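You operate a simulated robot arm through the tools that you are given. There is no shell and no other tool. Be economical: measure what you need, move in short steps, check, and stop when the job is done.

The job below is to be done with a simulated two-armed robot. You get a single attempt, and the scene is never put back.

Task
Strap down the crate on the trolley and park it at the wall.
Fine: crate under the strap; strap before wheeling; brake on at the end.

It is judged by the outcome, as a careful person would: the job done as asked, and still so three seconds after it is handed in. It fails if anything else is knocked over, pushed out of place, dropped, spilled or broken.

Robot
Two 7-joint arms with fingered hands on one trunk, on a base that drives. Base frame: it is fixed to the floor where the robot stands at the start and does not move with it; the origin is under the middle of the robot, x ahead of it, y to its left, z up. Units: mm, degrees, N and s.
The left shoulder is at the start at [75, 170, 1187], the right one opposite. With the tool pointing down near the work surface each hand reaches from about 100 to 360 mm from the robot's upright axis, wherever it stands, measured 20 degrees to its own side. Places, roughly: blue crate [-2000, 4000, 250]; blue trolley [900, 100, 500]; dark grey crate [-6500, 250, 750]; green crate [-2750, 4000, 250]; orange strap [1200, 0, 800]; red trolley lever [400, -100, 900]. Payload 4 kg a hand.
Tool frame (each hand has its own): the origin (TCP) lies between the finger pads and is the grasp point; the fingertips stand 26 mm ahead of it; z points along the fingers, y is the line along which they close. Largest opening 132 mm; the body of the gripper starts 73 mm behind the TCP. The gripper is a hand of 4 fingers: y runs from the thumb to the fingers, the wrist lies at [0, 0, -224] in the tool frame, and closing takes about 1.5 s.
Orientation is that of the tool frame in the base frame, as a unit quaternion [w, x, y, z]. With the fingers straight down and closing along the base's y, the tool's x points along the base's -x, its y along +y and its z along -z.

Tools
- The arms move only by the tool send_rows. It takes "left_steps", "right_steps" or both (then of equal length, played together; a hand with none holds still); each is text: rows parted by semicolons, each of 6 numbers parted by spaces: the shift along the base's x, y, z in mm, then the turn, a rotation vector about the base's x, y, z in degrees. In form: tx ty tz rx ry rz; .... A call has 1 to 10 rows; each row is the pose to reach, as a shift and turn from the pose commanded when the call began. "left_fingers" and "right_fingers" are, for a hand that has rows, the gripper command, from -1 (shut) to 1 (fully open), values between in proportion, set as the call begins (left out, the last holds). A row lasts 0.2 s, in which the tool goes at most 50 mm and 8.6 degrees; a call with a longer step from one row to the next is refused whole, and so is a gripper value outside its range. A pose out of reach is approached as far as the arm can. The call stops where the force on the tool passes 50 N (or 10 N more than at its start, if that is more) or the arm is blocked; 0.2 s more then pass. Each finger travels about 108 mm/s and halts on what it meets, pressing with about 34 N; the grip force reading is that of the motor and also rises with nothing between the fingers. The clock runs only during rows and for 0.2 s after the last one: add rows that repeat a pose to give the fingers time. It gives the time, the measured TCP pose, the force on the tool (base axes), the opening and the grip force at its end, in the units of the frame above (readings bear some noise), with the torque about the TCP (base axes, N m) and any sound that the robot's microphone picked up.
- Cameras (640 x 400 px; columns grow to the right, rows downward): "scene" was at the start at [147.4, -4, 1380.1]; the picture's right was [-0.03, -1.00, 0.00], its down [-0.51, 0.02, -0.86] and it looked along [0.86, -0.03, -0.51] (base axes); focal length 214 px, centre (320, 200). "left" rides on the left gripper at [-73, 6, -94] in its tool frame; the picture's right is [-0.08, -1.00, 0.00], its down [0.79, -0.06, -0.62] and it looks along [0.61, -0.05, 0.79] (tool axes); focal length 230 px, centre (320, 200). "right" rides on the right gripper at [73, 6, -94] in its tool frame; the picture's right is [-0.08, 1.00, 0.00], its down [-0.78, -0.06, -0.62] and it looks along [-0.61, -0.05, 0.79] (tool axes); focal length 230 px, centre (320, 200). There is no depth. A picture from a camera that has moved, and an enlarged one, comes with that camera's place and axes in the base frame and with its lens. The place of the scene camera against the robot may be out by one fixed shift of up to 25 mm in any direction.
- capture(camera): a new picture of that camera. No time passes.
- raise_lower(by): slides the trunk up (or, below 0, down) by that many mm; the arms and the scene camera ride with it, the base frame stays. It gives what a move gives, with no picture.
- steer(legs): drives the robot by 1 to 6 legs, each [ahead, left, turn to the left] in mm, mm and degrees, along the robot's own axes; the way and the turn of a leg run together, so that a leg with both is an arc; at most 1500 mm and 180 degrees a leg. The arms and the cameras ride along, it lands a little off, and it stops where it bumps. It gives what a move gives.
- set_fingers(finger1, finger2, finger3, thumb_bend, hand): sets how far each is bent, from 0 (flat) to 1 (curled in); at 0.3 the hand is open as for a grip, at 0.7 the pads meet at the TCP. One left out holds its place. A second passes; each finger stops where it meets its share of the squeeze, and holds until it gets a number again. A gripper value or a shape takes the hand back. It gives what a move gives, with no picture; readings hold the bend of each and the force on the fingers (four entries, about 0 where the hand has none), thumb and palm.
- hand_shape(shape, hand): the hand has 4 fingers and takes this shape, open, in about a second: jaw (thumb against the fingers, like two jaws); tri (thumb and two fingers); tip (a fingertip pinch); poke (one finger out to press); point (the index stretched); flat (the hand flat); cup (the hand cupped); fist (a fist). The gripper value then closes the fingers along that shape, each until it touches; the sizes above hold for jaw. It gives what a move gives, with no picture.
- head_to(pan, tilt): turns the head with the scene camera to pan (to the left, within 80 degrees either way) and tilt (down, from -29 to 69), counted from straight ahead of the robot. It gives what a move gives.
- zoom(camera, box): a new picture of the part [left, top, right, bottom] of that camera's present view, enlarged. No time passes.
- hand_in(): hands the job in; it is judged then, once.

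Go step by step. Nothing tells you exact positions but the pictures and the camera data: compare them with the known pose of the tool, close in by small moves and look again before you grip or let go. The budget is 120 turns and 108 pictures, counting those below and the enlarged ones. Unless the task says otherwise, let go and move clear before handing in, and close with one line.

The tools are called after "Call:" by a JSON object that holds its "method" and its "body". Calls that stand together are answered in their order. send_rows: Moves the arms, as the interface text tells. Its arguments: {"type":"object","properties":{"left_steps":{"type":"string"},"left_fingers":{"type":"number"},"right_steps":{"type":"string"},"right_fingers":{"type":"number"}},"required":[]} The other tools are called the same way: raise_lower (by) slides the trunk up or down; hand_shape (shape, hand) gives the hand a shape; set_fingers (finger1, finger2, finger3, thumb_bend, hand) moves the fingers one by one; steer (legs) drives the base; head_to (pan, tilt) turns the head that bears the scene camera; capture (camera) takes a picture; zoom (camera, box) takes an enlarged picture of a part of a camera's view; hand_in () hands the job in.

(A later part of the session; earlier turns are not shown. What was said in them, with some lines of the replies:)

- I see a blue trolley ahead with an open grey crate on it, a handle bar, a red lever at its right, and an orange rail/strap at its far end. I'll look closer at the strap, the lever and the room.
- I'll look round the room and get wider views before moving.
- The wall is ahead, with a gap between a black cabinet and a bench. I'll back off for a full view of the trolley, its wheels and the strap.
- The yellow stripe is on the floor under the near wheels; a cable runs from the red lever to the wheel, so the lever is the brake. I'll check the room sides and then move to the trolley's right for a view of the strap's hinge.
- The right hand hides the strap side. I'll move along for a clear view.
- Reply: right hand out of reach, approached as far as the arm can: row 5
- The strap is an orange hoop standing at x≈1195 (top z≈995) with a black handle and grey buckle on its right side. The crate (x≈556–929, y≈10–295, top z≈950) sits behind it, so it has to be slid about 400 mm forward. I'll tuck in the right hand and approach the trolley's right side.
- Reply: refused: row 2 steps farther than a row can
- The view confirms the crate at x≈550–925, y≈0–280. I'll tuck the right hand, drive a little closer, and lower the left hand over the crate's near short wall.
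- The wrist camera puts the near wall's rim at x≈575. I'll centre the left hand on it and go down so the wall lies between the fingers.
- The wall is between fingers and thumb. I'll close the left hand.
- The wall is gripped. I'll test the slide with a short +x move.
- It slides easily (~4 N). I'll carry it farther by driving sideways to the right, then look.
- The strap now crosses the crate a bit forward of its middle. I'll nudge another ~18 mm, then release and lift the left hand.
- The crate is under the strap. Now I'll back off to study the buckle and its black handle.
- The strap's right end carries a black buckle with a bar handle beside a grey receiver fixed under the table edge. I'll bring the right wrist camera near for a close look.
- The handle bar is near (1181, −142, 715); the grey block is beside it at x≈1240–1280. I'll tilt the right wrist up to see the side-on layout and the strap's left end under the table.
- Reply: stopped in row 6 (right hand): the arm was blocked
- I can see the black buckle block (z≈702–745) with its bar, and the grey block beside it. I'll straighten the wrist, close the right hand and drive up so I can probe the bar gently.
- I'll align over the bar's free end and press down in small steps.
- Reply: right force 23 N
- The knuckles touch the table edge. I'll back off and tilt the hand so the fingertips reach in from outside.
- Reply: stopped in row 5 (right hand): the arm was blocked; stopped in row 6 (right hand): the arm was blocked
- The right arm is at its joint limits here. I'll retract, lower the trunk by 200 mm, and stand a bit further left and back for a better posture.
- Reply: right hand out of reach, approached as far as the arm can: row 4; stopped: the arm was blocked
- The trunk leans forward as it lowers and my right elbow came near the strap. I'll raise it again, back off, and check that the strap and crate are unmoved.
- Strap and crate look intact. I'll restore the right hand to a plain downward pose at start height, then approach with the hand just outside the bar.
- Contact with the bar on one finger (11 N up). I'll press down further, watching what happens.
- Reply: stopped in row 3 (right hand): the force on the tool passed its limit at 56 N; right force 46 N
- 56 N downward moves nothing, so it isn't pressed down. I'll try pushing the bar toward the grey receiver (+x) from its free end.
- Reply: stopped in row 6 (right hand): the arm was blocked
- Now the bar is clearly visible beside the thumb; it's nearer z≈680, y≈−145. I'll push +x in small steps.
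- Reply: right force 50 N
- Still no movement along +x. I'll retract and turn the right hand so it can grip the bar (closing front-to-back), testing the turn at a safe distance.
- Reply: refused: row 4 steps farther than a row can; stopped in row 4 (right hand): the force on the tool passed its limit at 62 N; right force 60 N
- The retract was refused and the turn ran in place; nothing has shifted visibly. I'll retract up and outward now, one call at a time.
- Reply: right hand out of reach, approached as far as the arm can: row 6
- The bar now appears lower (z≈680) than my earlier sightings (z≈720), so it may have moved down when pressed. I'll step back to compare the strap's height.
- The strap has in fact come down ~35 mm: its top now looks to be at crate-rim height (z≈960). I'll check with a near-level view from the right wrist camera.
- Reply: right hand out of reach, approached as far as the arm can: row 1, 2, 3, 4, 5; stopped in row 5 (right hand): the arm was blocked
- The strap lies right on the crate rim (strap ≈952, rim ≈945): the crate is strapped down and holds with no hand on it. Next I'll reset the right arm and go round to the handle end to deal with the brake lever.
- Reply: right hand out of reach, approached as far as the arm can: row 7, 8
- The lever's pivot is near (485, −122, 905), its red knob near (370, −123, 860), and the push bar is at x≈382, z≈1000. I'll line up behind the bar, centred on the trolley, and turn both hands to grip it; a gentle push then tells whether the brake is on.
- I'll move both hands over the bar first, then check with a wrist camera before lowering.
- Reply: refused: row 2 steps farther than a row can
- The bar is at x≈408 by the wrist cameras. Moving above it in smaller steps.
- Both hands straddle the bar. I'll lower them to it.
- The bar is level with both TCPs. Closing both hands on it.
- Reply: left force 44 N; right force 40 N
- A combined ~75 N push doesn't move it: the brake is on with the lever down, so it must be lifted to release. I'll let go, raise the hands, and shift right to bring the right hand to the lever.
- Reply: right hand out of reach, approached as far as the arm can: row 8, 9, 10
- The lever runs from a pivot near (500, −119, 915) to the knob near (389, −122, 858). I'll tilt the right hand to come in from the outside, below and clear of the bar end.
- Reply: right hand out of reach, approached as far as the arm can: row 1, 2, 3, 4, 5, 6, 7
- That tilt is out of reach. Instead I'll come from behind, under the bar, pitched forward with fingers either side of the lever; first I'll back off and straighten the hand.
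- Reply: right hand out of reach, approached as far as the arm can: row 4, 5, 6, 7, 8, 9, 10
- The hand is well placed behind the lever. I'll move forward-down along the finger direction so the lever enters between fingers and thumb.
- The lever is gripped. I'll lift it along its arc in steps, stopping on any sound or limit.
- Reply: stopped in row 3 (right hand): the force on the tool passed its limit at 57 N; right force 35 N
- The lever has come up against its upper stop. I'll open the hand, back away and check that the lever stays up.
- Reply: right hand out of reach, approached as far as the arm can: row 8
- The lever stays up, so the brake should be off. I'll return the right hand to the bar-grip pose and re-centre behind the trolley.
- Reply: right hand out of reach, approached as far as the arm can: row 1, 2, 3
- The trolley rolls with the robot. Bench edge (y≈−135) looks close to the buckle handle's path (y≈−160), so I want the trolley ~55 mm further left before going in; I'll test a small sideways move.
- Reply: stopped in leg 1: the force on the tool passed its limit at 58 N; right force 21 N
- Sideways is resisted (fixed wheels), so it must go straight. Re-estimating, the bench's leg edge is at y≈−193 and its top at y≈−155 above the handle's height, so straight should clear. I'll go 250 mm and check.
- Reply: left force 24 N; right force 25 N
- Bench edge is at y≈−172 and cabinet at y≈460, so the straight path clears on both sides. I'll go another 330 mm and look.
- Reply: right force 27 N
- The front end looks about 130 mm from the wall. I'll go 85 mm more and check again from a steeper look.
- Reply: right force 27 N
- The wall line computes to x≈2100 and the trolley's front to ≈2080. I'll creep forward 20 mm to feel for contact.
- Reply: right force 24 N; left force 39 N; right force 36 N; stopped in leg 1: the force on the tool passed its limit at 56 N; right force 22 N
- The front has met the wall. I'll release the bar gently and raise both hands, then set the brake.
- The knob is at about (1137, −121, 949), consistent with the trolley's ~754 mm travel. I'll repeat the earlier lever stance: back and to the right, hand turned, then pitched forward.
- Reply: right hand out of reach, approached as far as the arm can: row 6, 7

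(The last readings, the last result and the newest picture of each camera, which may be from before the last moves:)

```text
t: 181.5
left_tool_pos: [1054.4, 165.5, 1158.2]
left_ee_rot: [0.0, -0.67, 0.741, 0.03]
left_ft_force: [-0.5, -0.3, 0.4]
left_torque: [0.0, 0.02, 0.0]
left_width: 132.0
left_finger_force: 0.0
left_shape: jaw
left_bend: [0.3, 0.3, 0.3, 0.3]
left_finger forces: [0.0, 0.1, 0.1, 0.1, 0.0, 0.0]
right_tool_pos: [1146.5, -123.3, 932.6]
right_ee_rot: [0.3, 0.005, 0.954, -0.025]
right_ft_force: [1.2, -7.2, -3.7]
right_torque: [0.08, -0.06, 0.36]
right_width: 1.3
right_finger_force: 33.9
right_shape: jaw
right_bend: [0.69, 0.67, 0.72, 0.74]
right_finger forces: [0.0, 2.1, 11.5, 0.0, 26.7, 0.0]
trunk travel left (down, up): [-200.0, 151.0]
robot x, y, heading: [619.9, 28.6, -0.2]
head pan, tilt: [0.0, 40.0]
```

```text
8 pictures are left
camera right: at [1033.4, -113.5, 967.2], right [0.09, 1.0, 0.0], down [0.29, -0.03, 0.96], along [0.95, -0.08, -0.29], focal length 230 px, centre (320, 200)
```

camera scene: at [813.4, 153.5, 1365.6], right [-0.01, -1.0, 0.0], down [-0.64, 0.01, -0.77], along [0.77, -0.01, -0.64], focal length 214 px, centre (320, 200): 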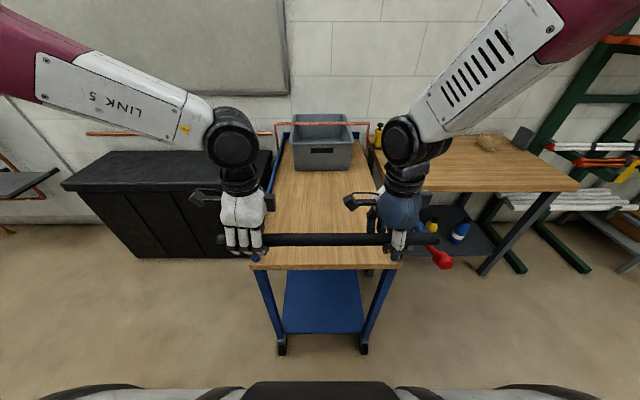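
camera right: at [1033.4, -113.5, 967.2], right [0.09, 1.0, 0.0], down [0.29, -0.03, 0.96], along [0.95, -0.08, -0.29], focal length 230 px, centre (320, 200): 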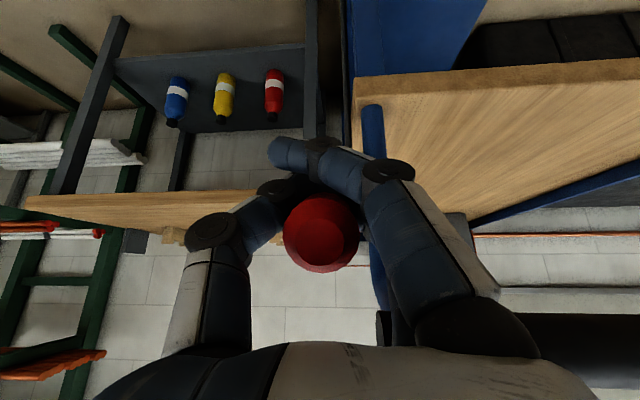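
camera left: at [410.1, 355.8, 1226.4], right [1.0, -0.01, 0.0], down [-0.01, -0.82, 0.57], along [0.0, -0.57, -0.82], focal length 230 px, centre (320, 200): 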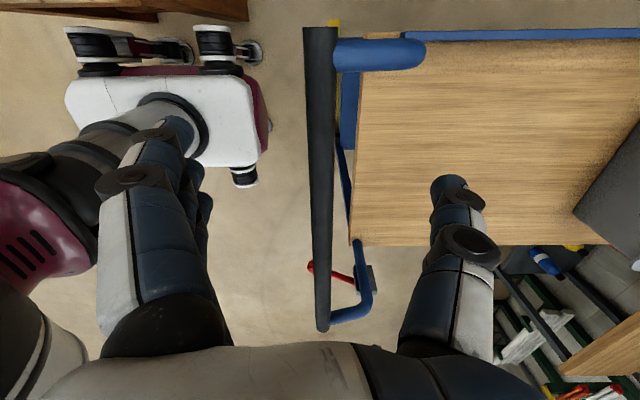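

The grip sits a bit low on the lever. I'll open, raise 14 mm and re-grip.

Call:
{"method": "send_rows", "body": {"right_steps": "0 0 0 0 0 0;0 0 0 0 0 0;0 0 0 0 0 0;0 0 0 0 0 0;2 1 8 0 0 0;4 1 15 0 0 0", "right_fingers": 0.1}}

Call:
{"method": "send_rows", "body": {"right_steps": "0 0 0 0 0 0;0 0 0 0 0 0;0 0 0 0 0 0;0 0 0 0 0 0;0 0 0 0 0 0;0 0 0 0 0 0", "right_fingers": -1}}

```text
t: 182.9
left_tool_pos: [1054.8, 164.7, 1157.4]
left_ee_rot: [0.0, -0.67, 0.742, 0.03]
left_ft_force: [-0.9, 0.4, -0.2]
left_torque: [-0.03, -0.04, 0.02]
left_width: 132.0
left_finger_force: 0.1
left_shape: jaw
left_bend: [0.3, 0.3, 0.3, 0.3]
left_finger forces: [0.1, 0.0, 0.0, 0.0, 0.0, 0.1]
right_tool_pos: [1147.3, -121.9, 942.7]
right_ee_rot: [0.295, 0.002, 0.955, -0.025]
right_ft_force: [-15.2, 2.7, -30.0]
right_torque: [-1.69, -0.73, 0.82]
right_width: 71.2
right_finger_force: 0.1
right_shape: jaw
right_bend: [0.72, 0.72, 0.72, 0.7]
right_finger forces: [0.1, 0.1, 29.2, 0.0, 0.0, 0.0]
trunk travel left (down, up): [-200.0, 151.0]
robot x, y, heading: [620.7, 26.8, -0.1]
head pan, tilt: [0.0, 40.0]
```

```text
t: 183.8
left_tool_pos: [1054.7, 165.1, 1159.3]
left_ee_rot: [0.001, -0.67, 0.741, 0.031]
left_ft_force: [0.3, 0.0, -0.5]
left_torque: [-0.02, -0.02, 0.0]
left_width: 131.9
left_finger_force: 0.1
left_shape: jaw
left_bend: [0.3, 0.3, 0.3, 0.3]
left_finger forces: [0.0, 0.0, 0.0, 0.0, 0.1, 0.0]
right_tool_pos: [1147.1, -122.8, 943.6]
right_ee_rot: [0.294, 0.001, 0.956, -0.027]
right_ft_force: [0.4, -3.2, -17.6]
right_torque: [-1.21, -0.89, 0.63]
right_width: 13.9
right_finger_force: 34.4
right_shape: jaw
right_bend: [0.68, 0.7, 0.77, 0.72]
right_finger forces: [4.8, 11.9, 17.8, 0.1, 30.0, 0.1]
trunk travel left (down, up): [-200.0, 151.0]
robot x, y, heading: [618.9, 34.9, -0.1]
head pan, tilt: [0.0, 40.0]
stopped in row 4 (right hand): the force on the tool passed its limit at 52 N (the readings are from after the stop); the commanded pose is now the measured one
```

Now it's gripped by all fingers. I'll bring the lever down along its arc.

Call:
{"method": "send_rows", "body": {"right_steps": "-2 0 -8 0 -2 0;-4 0 -16 0 -4 0;-5 0 -26 0 -6 0;-6 0 -36 0 -8 0;-5 0 -46 0 -10 0;-4 0 -56 0 -11 0;-1 0 -66 0 -11 0;2 0 -76 0 -11 0;5 0 -86 0 -11 0;8 0 -94 0 -11 0"}}

Call:
{"method": "capture", "body": {"camera": "right"}}

```text
t: 186.0
left_tool_pos: [1053.1, 165.8, 1158.0]
left_ee_rot: [0.0, -0.67, 0.742, 0.029]
left_ft_force: [0.3, 0.3, -0.8]
left_torque: [0.01, -0.01, 0.0]
left_width: 132.0
left_finger_force: 0.1
left_shape: jaw
left_bend: [0.3, 0.3, 0.3, 0.3]
left_finger forces: [0.1, 0.1, 0.1, 0.1, 0.0, 0.0]
right_tool_pos: [1154.0, -120.7, 850.1]
right_ee_rot: [0.386, 0.004, 0.922, -0.025]
right_ft_force: [-4.4, 0.7, 0.2]
right_torque: [-0.02, -0.3, -0.03]
right_width: 6.9
right_finger_force: 33.2
right_shape: jaw
right_bend: [0.69, 0.71, 0.77, 0.73]
right_finger forces: [0.0, 0.1, 0.1, 0.1, 0.0, 3.8]
trunk travel left (down, up): [-200.0, 151.0]
robot x, y, heading: [616.4, 28.9, -0.2]
head pan, tilt: [0.0, 40.0]
```

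```text
7 pictures are left
camera right: at [1036.5, -111.3, 864.1], right [0.08, 1.0, 0.01], down [0.11, -0.02, 0.99], along [0.99, -0.08, -0.11], focal length 230 px, centre (320, 200)
```

right: 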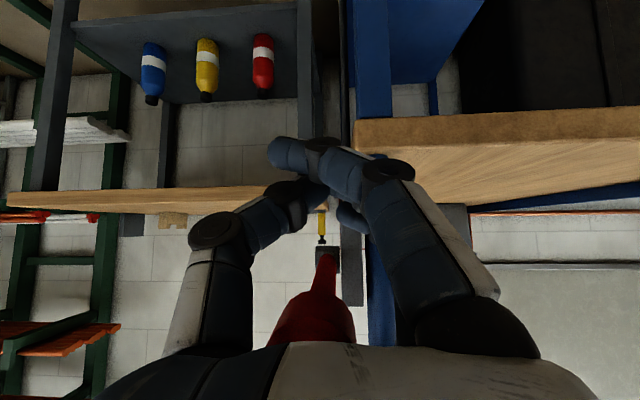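

The fingers slipped down but the lever is now caught against the palm and partly lowered. I'll keep pushing it down with the palm until it meets its stop.

Call:
{"method": "send_rows", "body": {"right_steps": "0 0 -8 0 0 0;1 0 -16 0 0 0;2 0 -24 0 0 0;4 0 -32 0 0 0;6 0 -40 0 0 0;8 0 -48 0 0 0;10 0 -56 0 0 0;12 0 -64 0 0 0"}}

Call:
{"method": "capture", "body": {"camera": "right"}}

```text
t: 187.8
left_tool_pos: [1054.6, 166.4, 1158.2]
left_ee_rot: [0.0, -0.67, 0.742, 0.03]
left_ft_force: [0.1, 1.1, 0.4]
left_torque: [-0.03, 0.01, -0.02]
left_width: 132.0
left_finger_force: 0.0
left_shape: jaw
left_bend: [0.3, 0.3, 0.3, 0.3]
left_finger forces: [0.0, 0.1, 0.0, 0.1, 0.1, 0.1]
right_tool_pos: [1167.2, -121.0, 785.5]
right_ee_rot: [0.385, 0.004, 0.922, -0.025]
right_ft_force: [-0.2, 0.0, -1.3]
right_torque: [0.01, 0.0, 0.02]
right_width: 6.8
right_finger_force: 33.8
right_shape: jaw
right_bend: [0.69, 0.71, 0.77, 0.73]
right_finger forces: [0.0, 0.0, 0.1, 0.0, 0.1, 0.1]
trunk travel left (down, up): [-200.0, 151.0]
robot x, y, heading: [618.5, 30.2, -0.2]
head pan, tilt: [0.0, 40.0]
```

```text
6 pictures are left
camera right: at [1049.2, -111.4, 799.6], right [0.08, 1.0, 0.01], down [0.11, -0.02, 0.99], along [0.99, -0.08, -0.11], focal length 230 px, centre (320, 200)
```

right: 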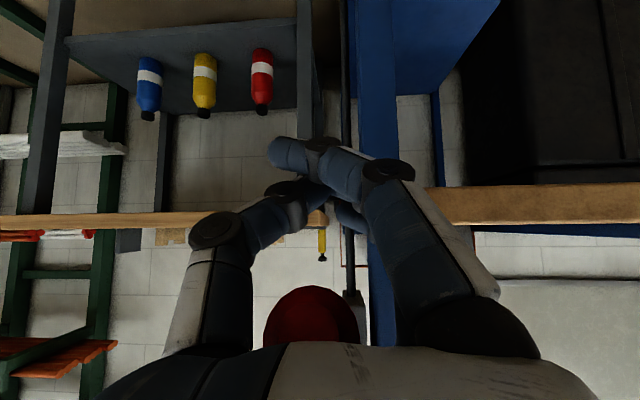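

The lever knob now reads about z≈835, matching its original braked position. I'll open the hand, back straight out along the finger axis, and check.

Call:
{"method": "send_rows", "body": {"right_steps": "0 0 0 0 0 0;0 0 0 0 0 0;0 0 0 0 0 0;0 0 0 0 0 0;-20 0 18 0 0 0;-45 0 40 0 0 0;-70 0 65 0 0 0;-95 0 95 0 0 0;-115 0 130 0 0 0;-120 0 160 0 0 0", "right_fingers": 0.5}}

Call:
{"method": "capture", "body": {"camera": "right"}}

```text
t: 190.0
left_tool_pos: [1054.5, 165.5, 1158.2]
left_ee_rot: [0.0, -0.671, 0.741, 0.028]
left_ft_force: [0.2, -0.2, -0.6]
left_torque: [-0.01, -0.01, 0.01]
left_width: 131.8
left_finger_force: 0.0
left_shape: jaw
left_bend: [0.3, 0.3, 0.3, 0.3]
left_finger forces: [0.2, 0.0, 0.0, 0.1, 0.0, 0.0]
right_tool_pos: [1068.7, -108.6, 935.9]
right_ee_rot: [0.386, 0.004, 0.922, -0.026]
right_ft_force: [0.7, 0.2, 0.6]
right_torque: [-0.01, 0.02, 0.03]
right_width: 98.6
right_finger_force: 0.0
right_shape: jaw
right_bend: [0.64, 0.64, 0.64, 0.6]
right_finger forces: [0.0, 0.0, 0.0, 0.1, 0.0, 0.0]
right hand out of reach, approached as far as the arm can: row 9, 10
trunk travel left (down, up): [-200.0, 151.0]
robot x, y, heading: [618.5, 30.5, 0.1]
head pan, tilt: [0.0, 40.0]
```

```text
5 pictures are left
camera right: at [952.0, -98.3, 950.3], right [0.08, 1.0, 0.01], down [0.11, -0.02, 0.99], along [0.99, -0.08, -0.11], focal length 230 px, centre (320, 200)
```

right: 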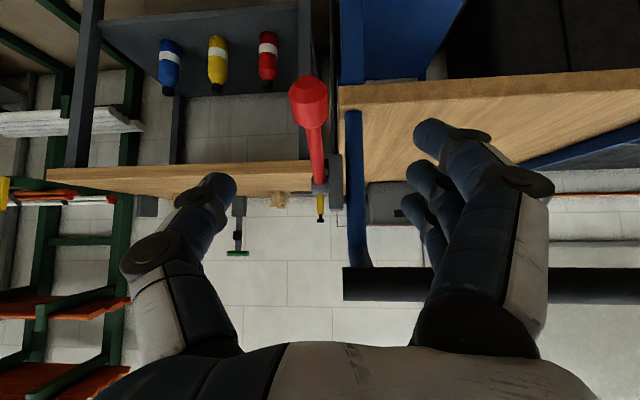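

The lever is back at its original braked angle (knob z≈841). To be sure it's fully home, I'll press its knob down once more with the closed fingertips until the force limit.

Call:
{"method": "send_rows", "body": {"right_steps": "0 -6 15 0 0 0;0 -13 20 0 0 0;0 -13 20 0 0 0;0 -13 20 0 0 0;0 -13 20 0 0 0;0 -13 20 0 0 0", "right_fingers": -1}}

Call:
{"method": "send_rows", "body": {"right_steps": "25 0 -25 0 0 0;48 0 -50 0 0 0;50 0 -60 0 0 0;50 0 -70 0 0 0;50 0 -80 0 0 0;50 0 -88 0 0 0;50 0 -96 0 0 0"}}

Call:
{"method": "capture", "body": {"camera": "right"}}

```text
t: 191.4
left_tool_pos: [1054.2, 165.4, 1157.5]
left_ee_rot: [0.0, -0.671, 0.741, 0.03]
left_ft_force: [0.1, 0.9, -0.4]
left_torque: [-0.04, 0.01, 0.04]
left_width: 131.7
left_finger_force: 0.1
left_shape: jaw
left_bend: [0.3, 0.3, 0.3, 0.3]
left_finger forces: [0.1, 0.0, 0.0, 0.0, 0.0, 0.0]
right_tool_pos: [1081.8, -117.9, 952.9]
right_ee_rot: [0.386, 0.005, 0.922, -0.026]
right_ft_force: [-0.9, -0.5, 0.6]
right_torque: [-0.05, -0.01, -0.01]
right_width: 0.1
right_finger_force: 34.2
right_shape: jaw
right_bend: [0.69, 0.57, 0.69, 0.67]
right_finger forces: [0.1, 0.0, 0.1, 0.1, 0.0, 0.0]
right hand out of reach, approached as far as the arm can: row 1, 2, 3, 4, 5, 6
trunk travel left (down, up): [-200.0, 151.0]
robot x, y, heading: [617.8, 30.0, 0.0]
head pan, tilt: [0.0, 40.0]
```

```text
t: 193.0
left_tool_pos: [1051.4, 167.8, 1159.7]
left_ee_rot: [0.001, -0.671, 0.741, 0.029]
left_ft_force: [0.5, 0.2, 0.3]
left_torque: [-0.02, -0.02, 0.02]
left_width: 131.9
left_finger_force: 0.1
left_shape: jaw
left_bend: [0.3, 0.3, 0.3, 0.3]
left_finger forces: [0.0, 0.0, 0.0, 0.0, 0.0, 0.0]
right_tool_pos: [1129.8, -115.3, 859.0]
right_ee_rot: [0.389, 0.003, 0.921, -0.025]
right_ft_force: [-9.2, 7.9, 20.7]
right_torque: [0.0, 0.13, -0.01]
right_width: 0.0
right_finger_force: 33.6
right_shape: jaw
right_bend: [0.71, 0.55, 0.69, 0.72]
right_finger forces: [6.6, 0.1, 0.0, 0.0, 39.1, 0.1]
trunk travel left (down, up): [-200.0, 151.0]
robot x, y, heading: [617.7, 30.5, -0.1]
head pan, tilt: [0.0, 40.0]
```

```text
4 pictures are left
camera right: at [1012.3, -105.0, 872.4], right [0.08, 1.0, 0.01], down [0.11, -0.02, 0.99], along [0.99, -0.08, -0.11], focal length 230 px, centre (320, 200)
```

right: 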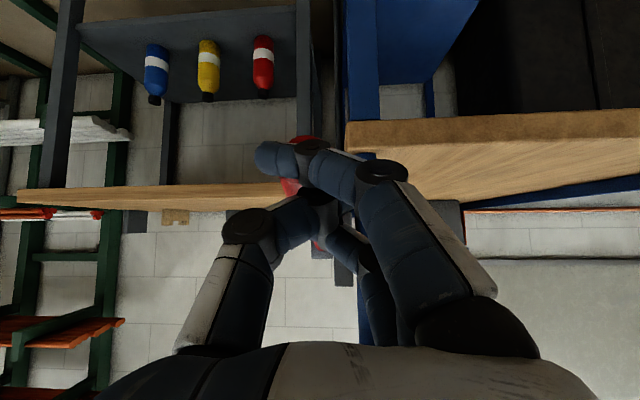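

The lever is firmly against its stop under ~40 N. I'll withdraw the hand, back away, and take a final look.

Call:
{"method": "send_rows", "body": {"right_steps": "-10 0 20 0 0 0;-30 0 45 0 0 0;-55 0 70 0 0 0;-75 0 90 0 0 0"}}

Call:
{"method": "steer", "body": {"legs": [[-450, 0, 0]]}}

Call:
{"method": "head_to", "body": {"pan": -8, "tilt": 35}}

Call:
{"method": "capture", "body": {"camera": "scene"}}

Call:
{"method": "zoom", "body": {"camera": "scene", "box": [200, 80, 400, 240]}}

```text
t: 194.0
left_tool_pos: [1054.2, 166.3, 1157.8]
left_ee_rot: [0.001, -0.671, 0.741, 0.03]
left_ft_force: [-0.4, 0.9, 0.0]
left_torque: [-0.01, 0.01, 0.01]
left_width: 131.8
left_finger_force: 0.1
left_shape: jaw
left_bend: [0.3, 0.3, 0.3, 0.3]
left_finger forces: [0.0, 0.0, 0.0, 0.0, 0.1, 0.0]
right_tool_pos: [1071.7, -107.3, 940.2]
right_ee_rot: [0.385, 0.005, 0.923, -0.026]
right_ft_force: [0.1, -0.6, 0.9]
right_torque: [0.01, -0.02, 0.01]
right_width: 0.1
right_finger_force: 33.9
right_shape: jaw
right_bend: [0.7, 0.55, 0.69, 0.72]
right_finger forces: [0.0, 0.1, 0.1, 0.0, 0.1, 0.1]
right hand out of reach, approached as far as the arm can: row 4
trunk travel left (down, up): [-200.0, 151.0]
robot x, y, heading: [614.9, 25.5, -0.2]
head pan, tilt: [0.0, 40.0]
```

```text
t: 196.7
left_tool_pos: [603.0, 168.2, 1157.5]
left_ee_rot: [0.001, -0.673, 0.739, 0.03]
left_ft_force: [-0.8, 0.0, 0.0]
left_torque: [0.0, 0.0, -0.01]
left_width: 132.2
left_finger_force: 0.0
left_shape: jaw
left_bend: [0.3, 0.3, 0.3, 0.3]
left_finger forces: [0.1, 0.0, 0.1, 0.0, 0.0, 0.1]
right_tool_pos: [622.0, -103.9, 942.0]
right_ee_rot: [0.386, 0.001, 0.922, -0.025]
right_ft_force: [0.0, 0.7, -0.2]
right_torque: [0.03, 0.01, 0.01]
right_width: 0.0
right_finger_force: 33.6
right_shape: jaw
right_bend: [0.7, 0.55, 0.69, 0.72]
right_finger forces: [0.0, 0.0, 0.1, 0.0, 0.0, 0.0]
trunk travel left (down, up): [-200.0, 151.0]
robot x, y, heading: [170.1, 33.9, 0.0]
head pan, tilt: [0.0, 40.0]
```

```text
t: 197.4
left_tool_pos: [604.0, 168.5, 1158.8]
left_ee_rot: [0.0, -0.673, 0.739, 0.03]
left_ft_force: [1.1, -0.3, -0.7]
left_torque: [0.07, 0.0, -0.01]
left_width: 132.3
left_finger_force: 0.0
left_shape: jaw
left_bend: [0.3, 0.3, 0.3, 0.3]
left_finger forces: [0.0, 0.0, 0.0, 0.0, 0.0, 0.0]
right_tool_pos: [621.9, -105.1, 941.1]
right_ee_rot: [0.386, 0.001, 0.922, -0.024]
right_ft_force: [-0.1, -0.5, 0.1]
right_torque: [0.01, 0.02, -0.03]
right_width: 0.0
right_finger_force: 34.0
right_shape: jaw
right_bend: [0.7, 0.55, 0.69, 0.72]
right_finger forces: [0.1, 0.1, 0.0, 0.0, 0.0, 0.1]
trunk travel left (down, up): [-200.0, 151.0]
robot x, y, heading: [164.9, 30.2, 0.3]
head pan, tilt: [-8.0, 35.0]
```

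```text
3 pictures are left
camera scene: at [312.2, 17.4, 1373.5], right [-0.13, -0.99, 0.0], down [-0.57, 0.08, -0.82], along [0.81, -0.11, -0.57], focal length 214 px, centre (320, 200)
```

scene: 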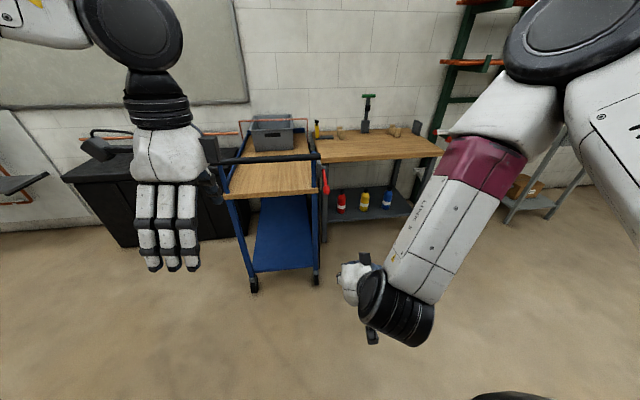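

```text
2.50 times, centred on (300, 160) of scene
camera zoom: at [312.2, 17.4, 1373.5], right [-0.13, -0.99, 0.0], down [-0.57, 0.08, -0.82], along [0.81, -0.11, -0.57], focal length 536 px, centre (370, 300)
```

zoom: 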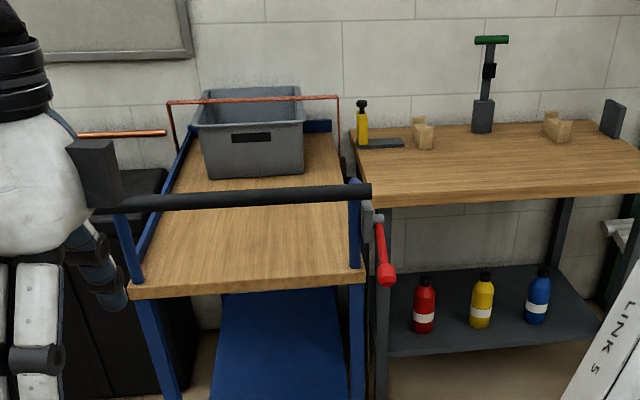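

The trolley stands against the wall with the crate under the strap. The red lever is down with the brake on, both hands are clear, and the bench items are undisturbed. Handing in.

Call:
{"method": "hand_in", "body": {}}

```text
The job is handed in.
```

The crate is strapped down on the trolley, the trolley is parked with its front end against the wall, and the brake is on; I handed the job in without pulling on the trolley to test the brake.
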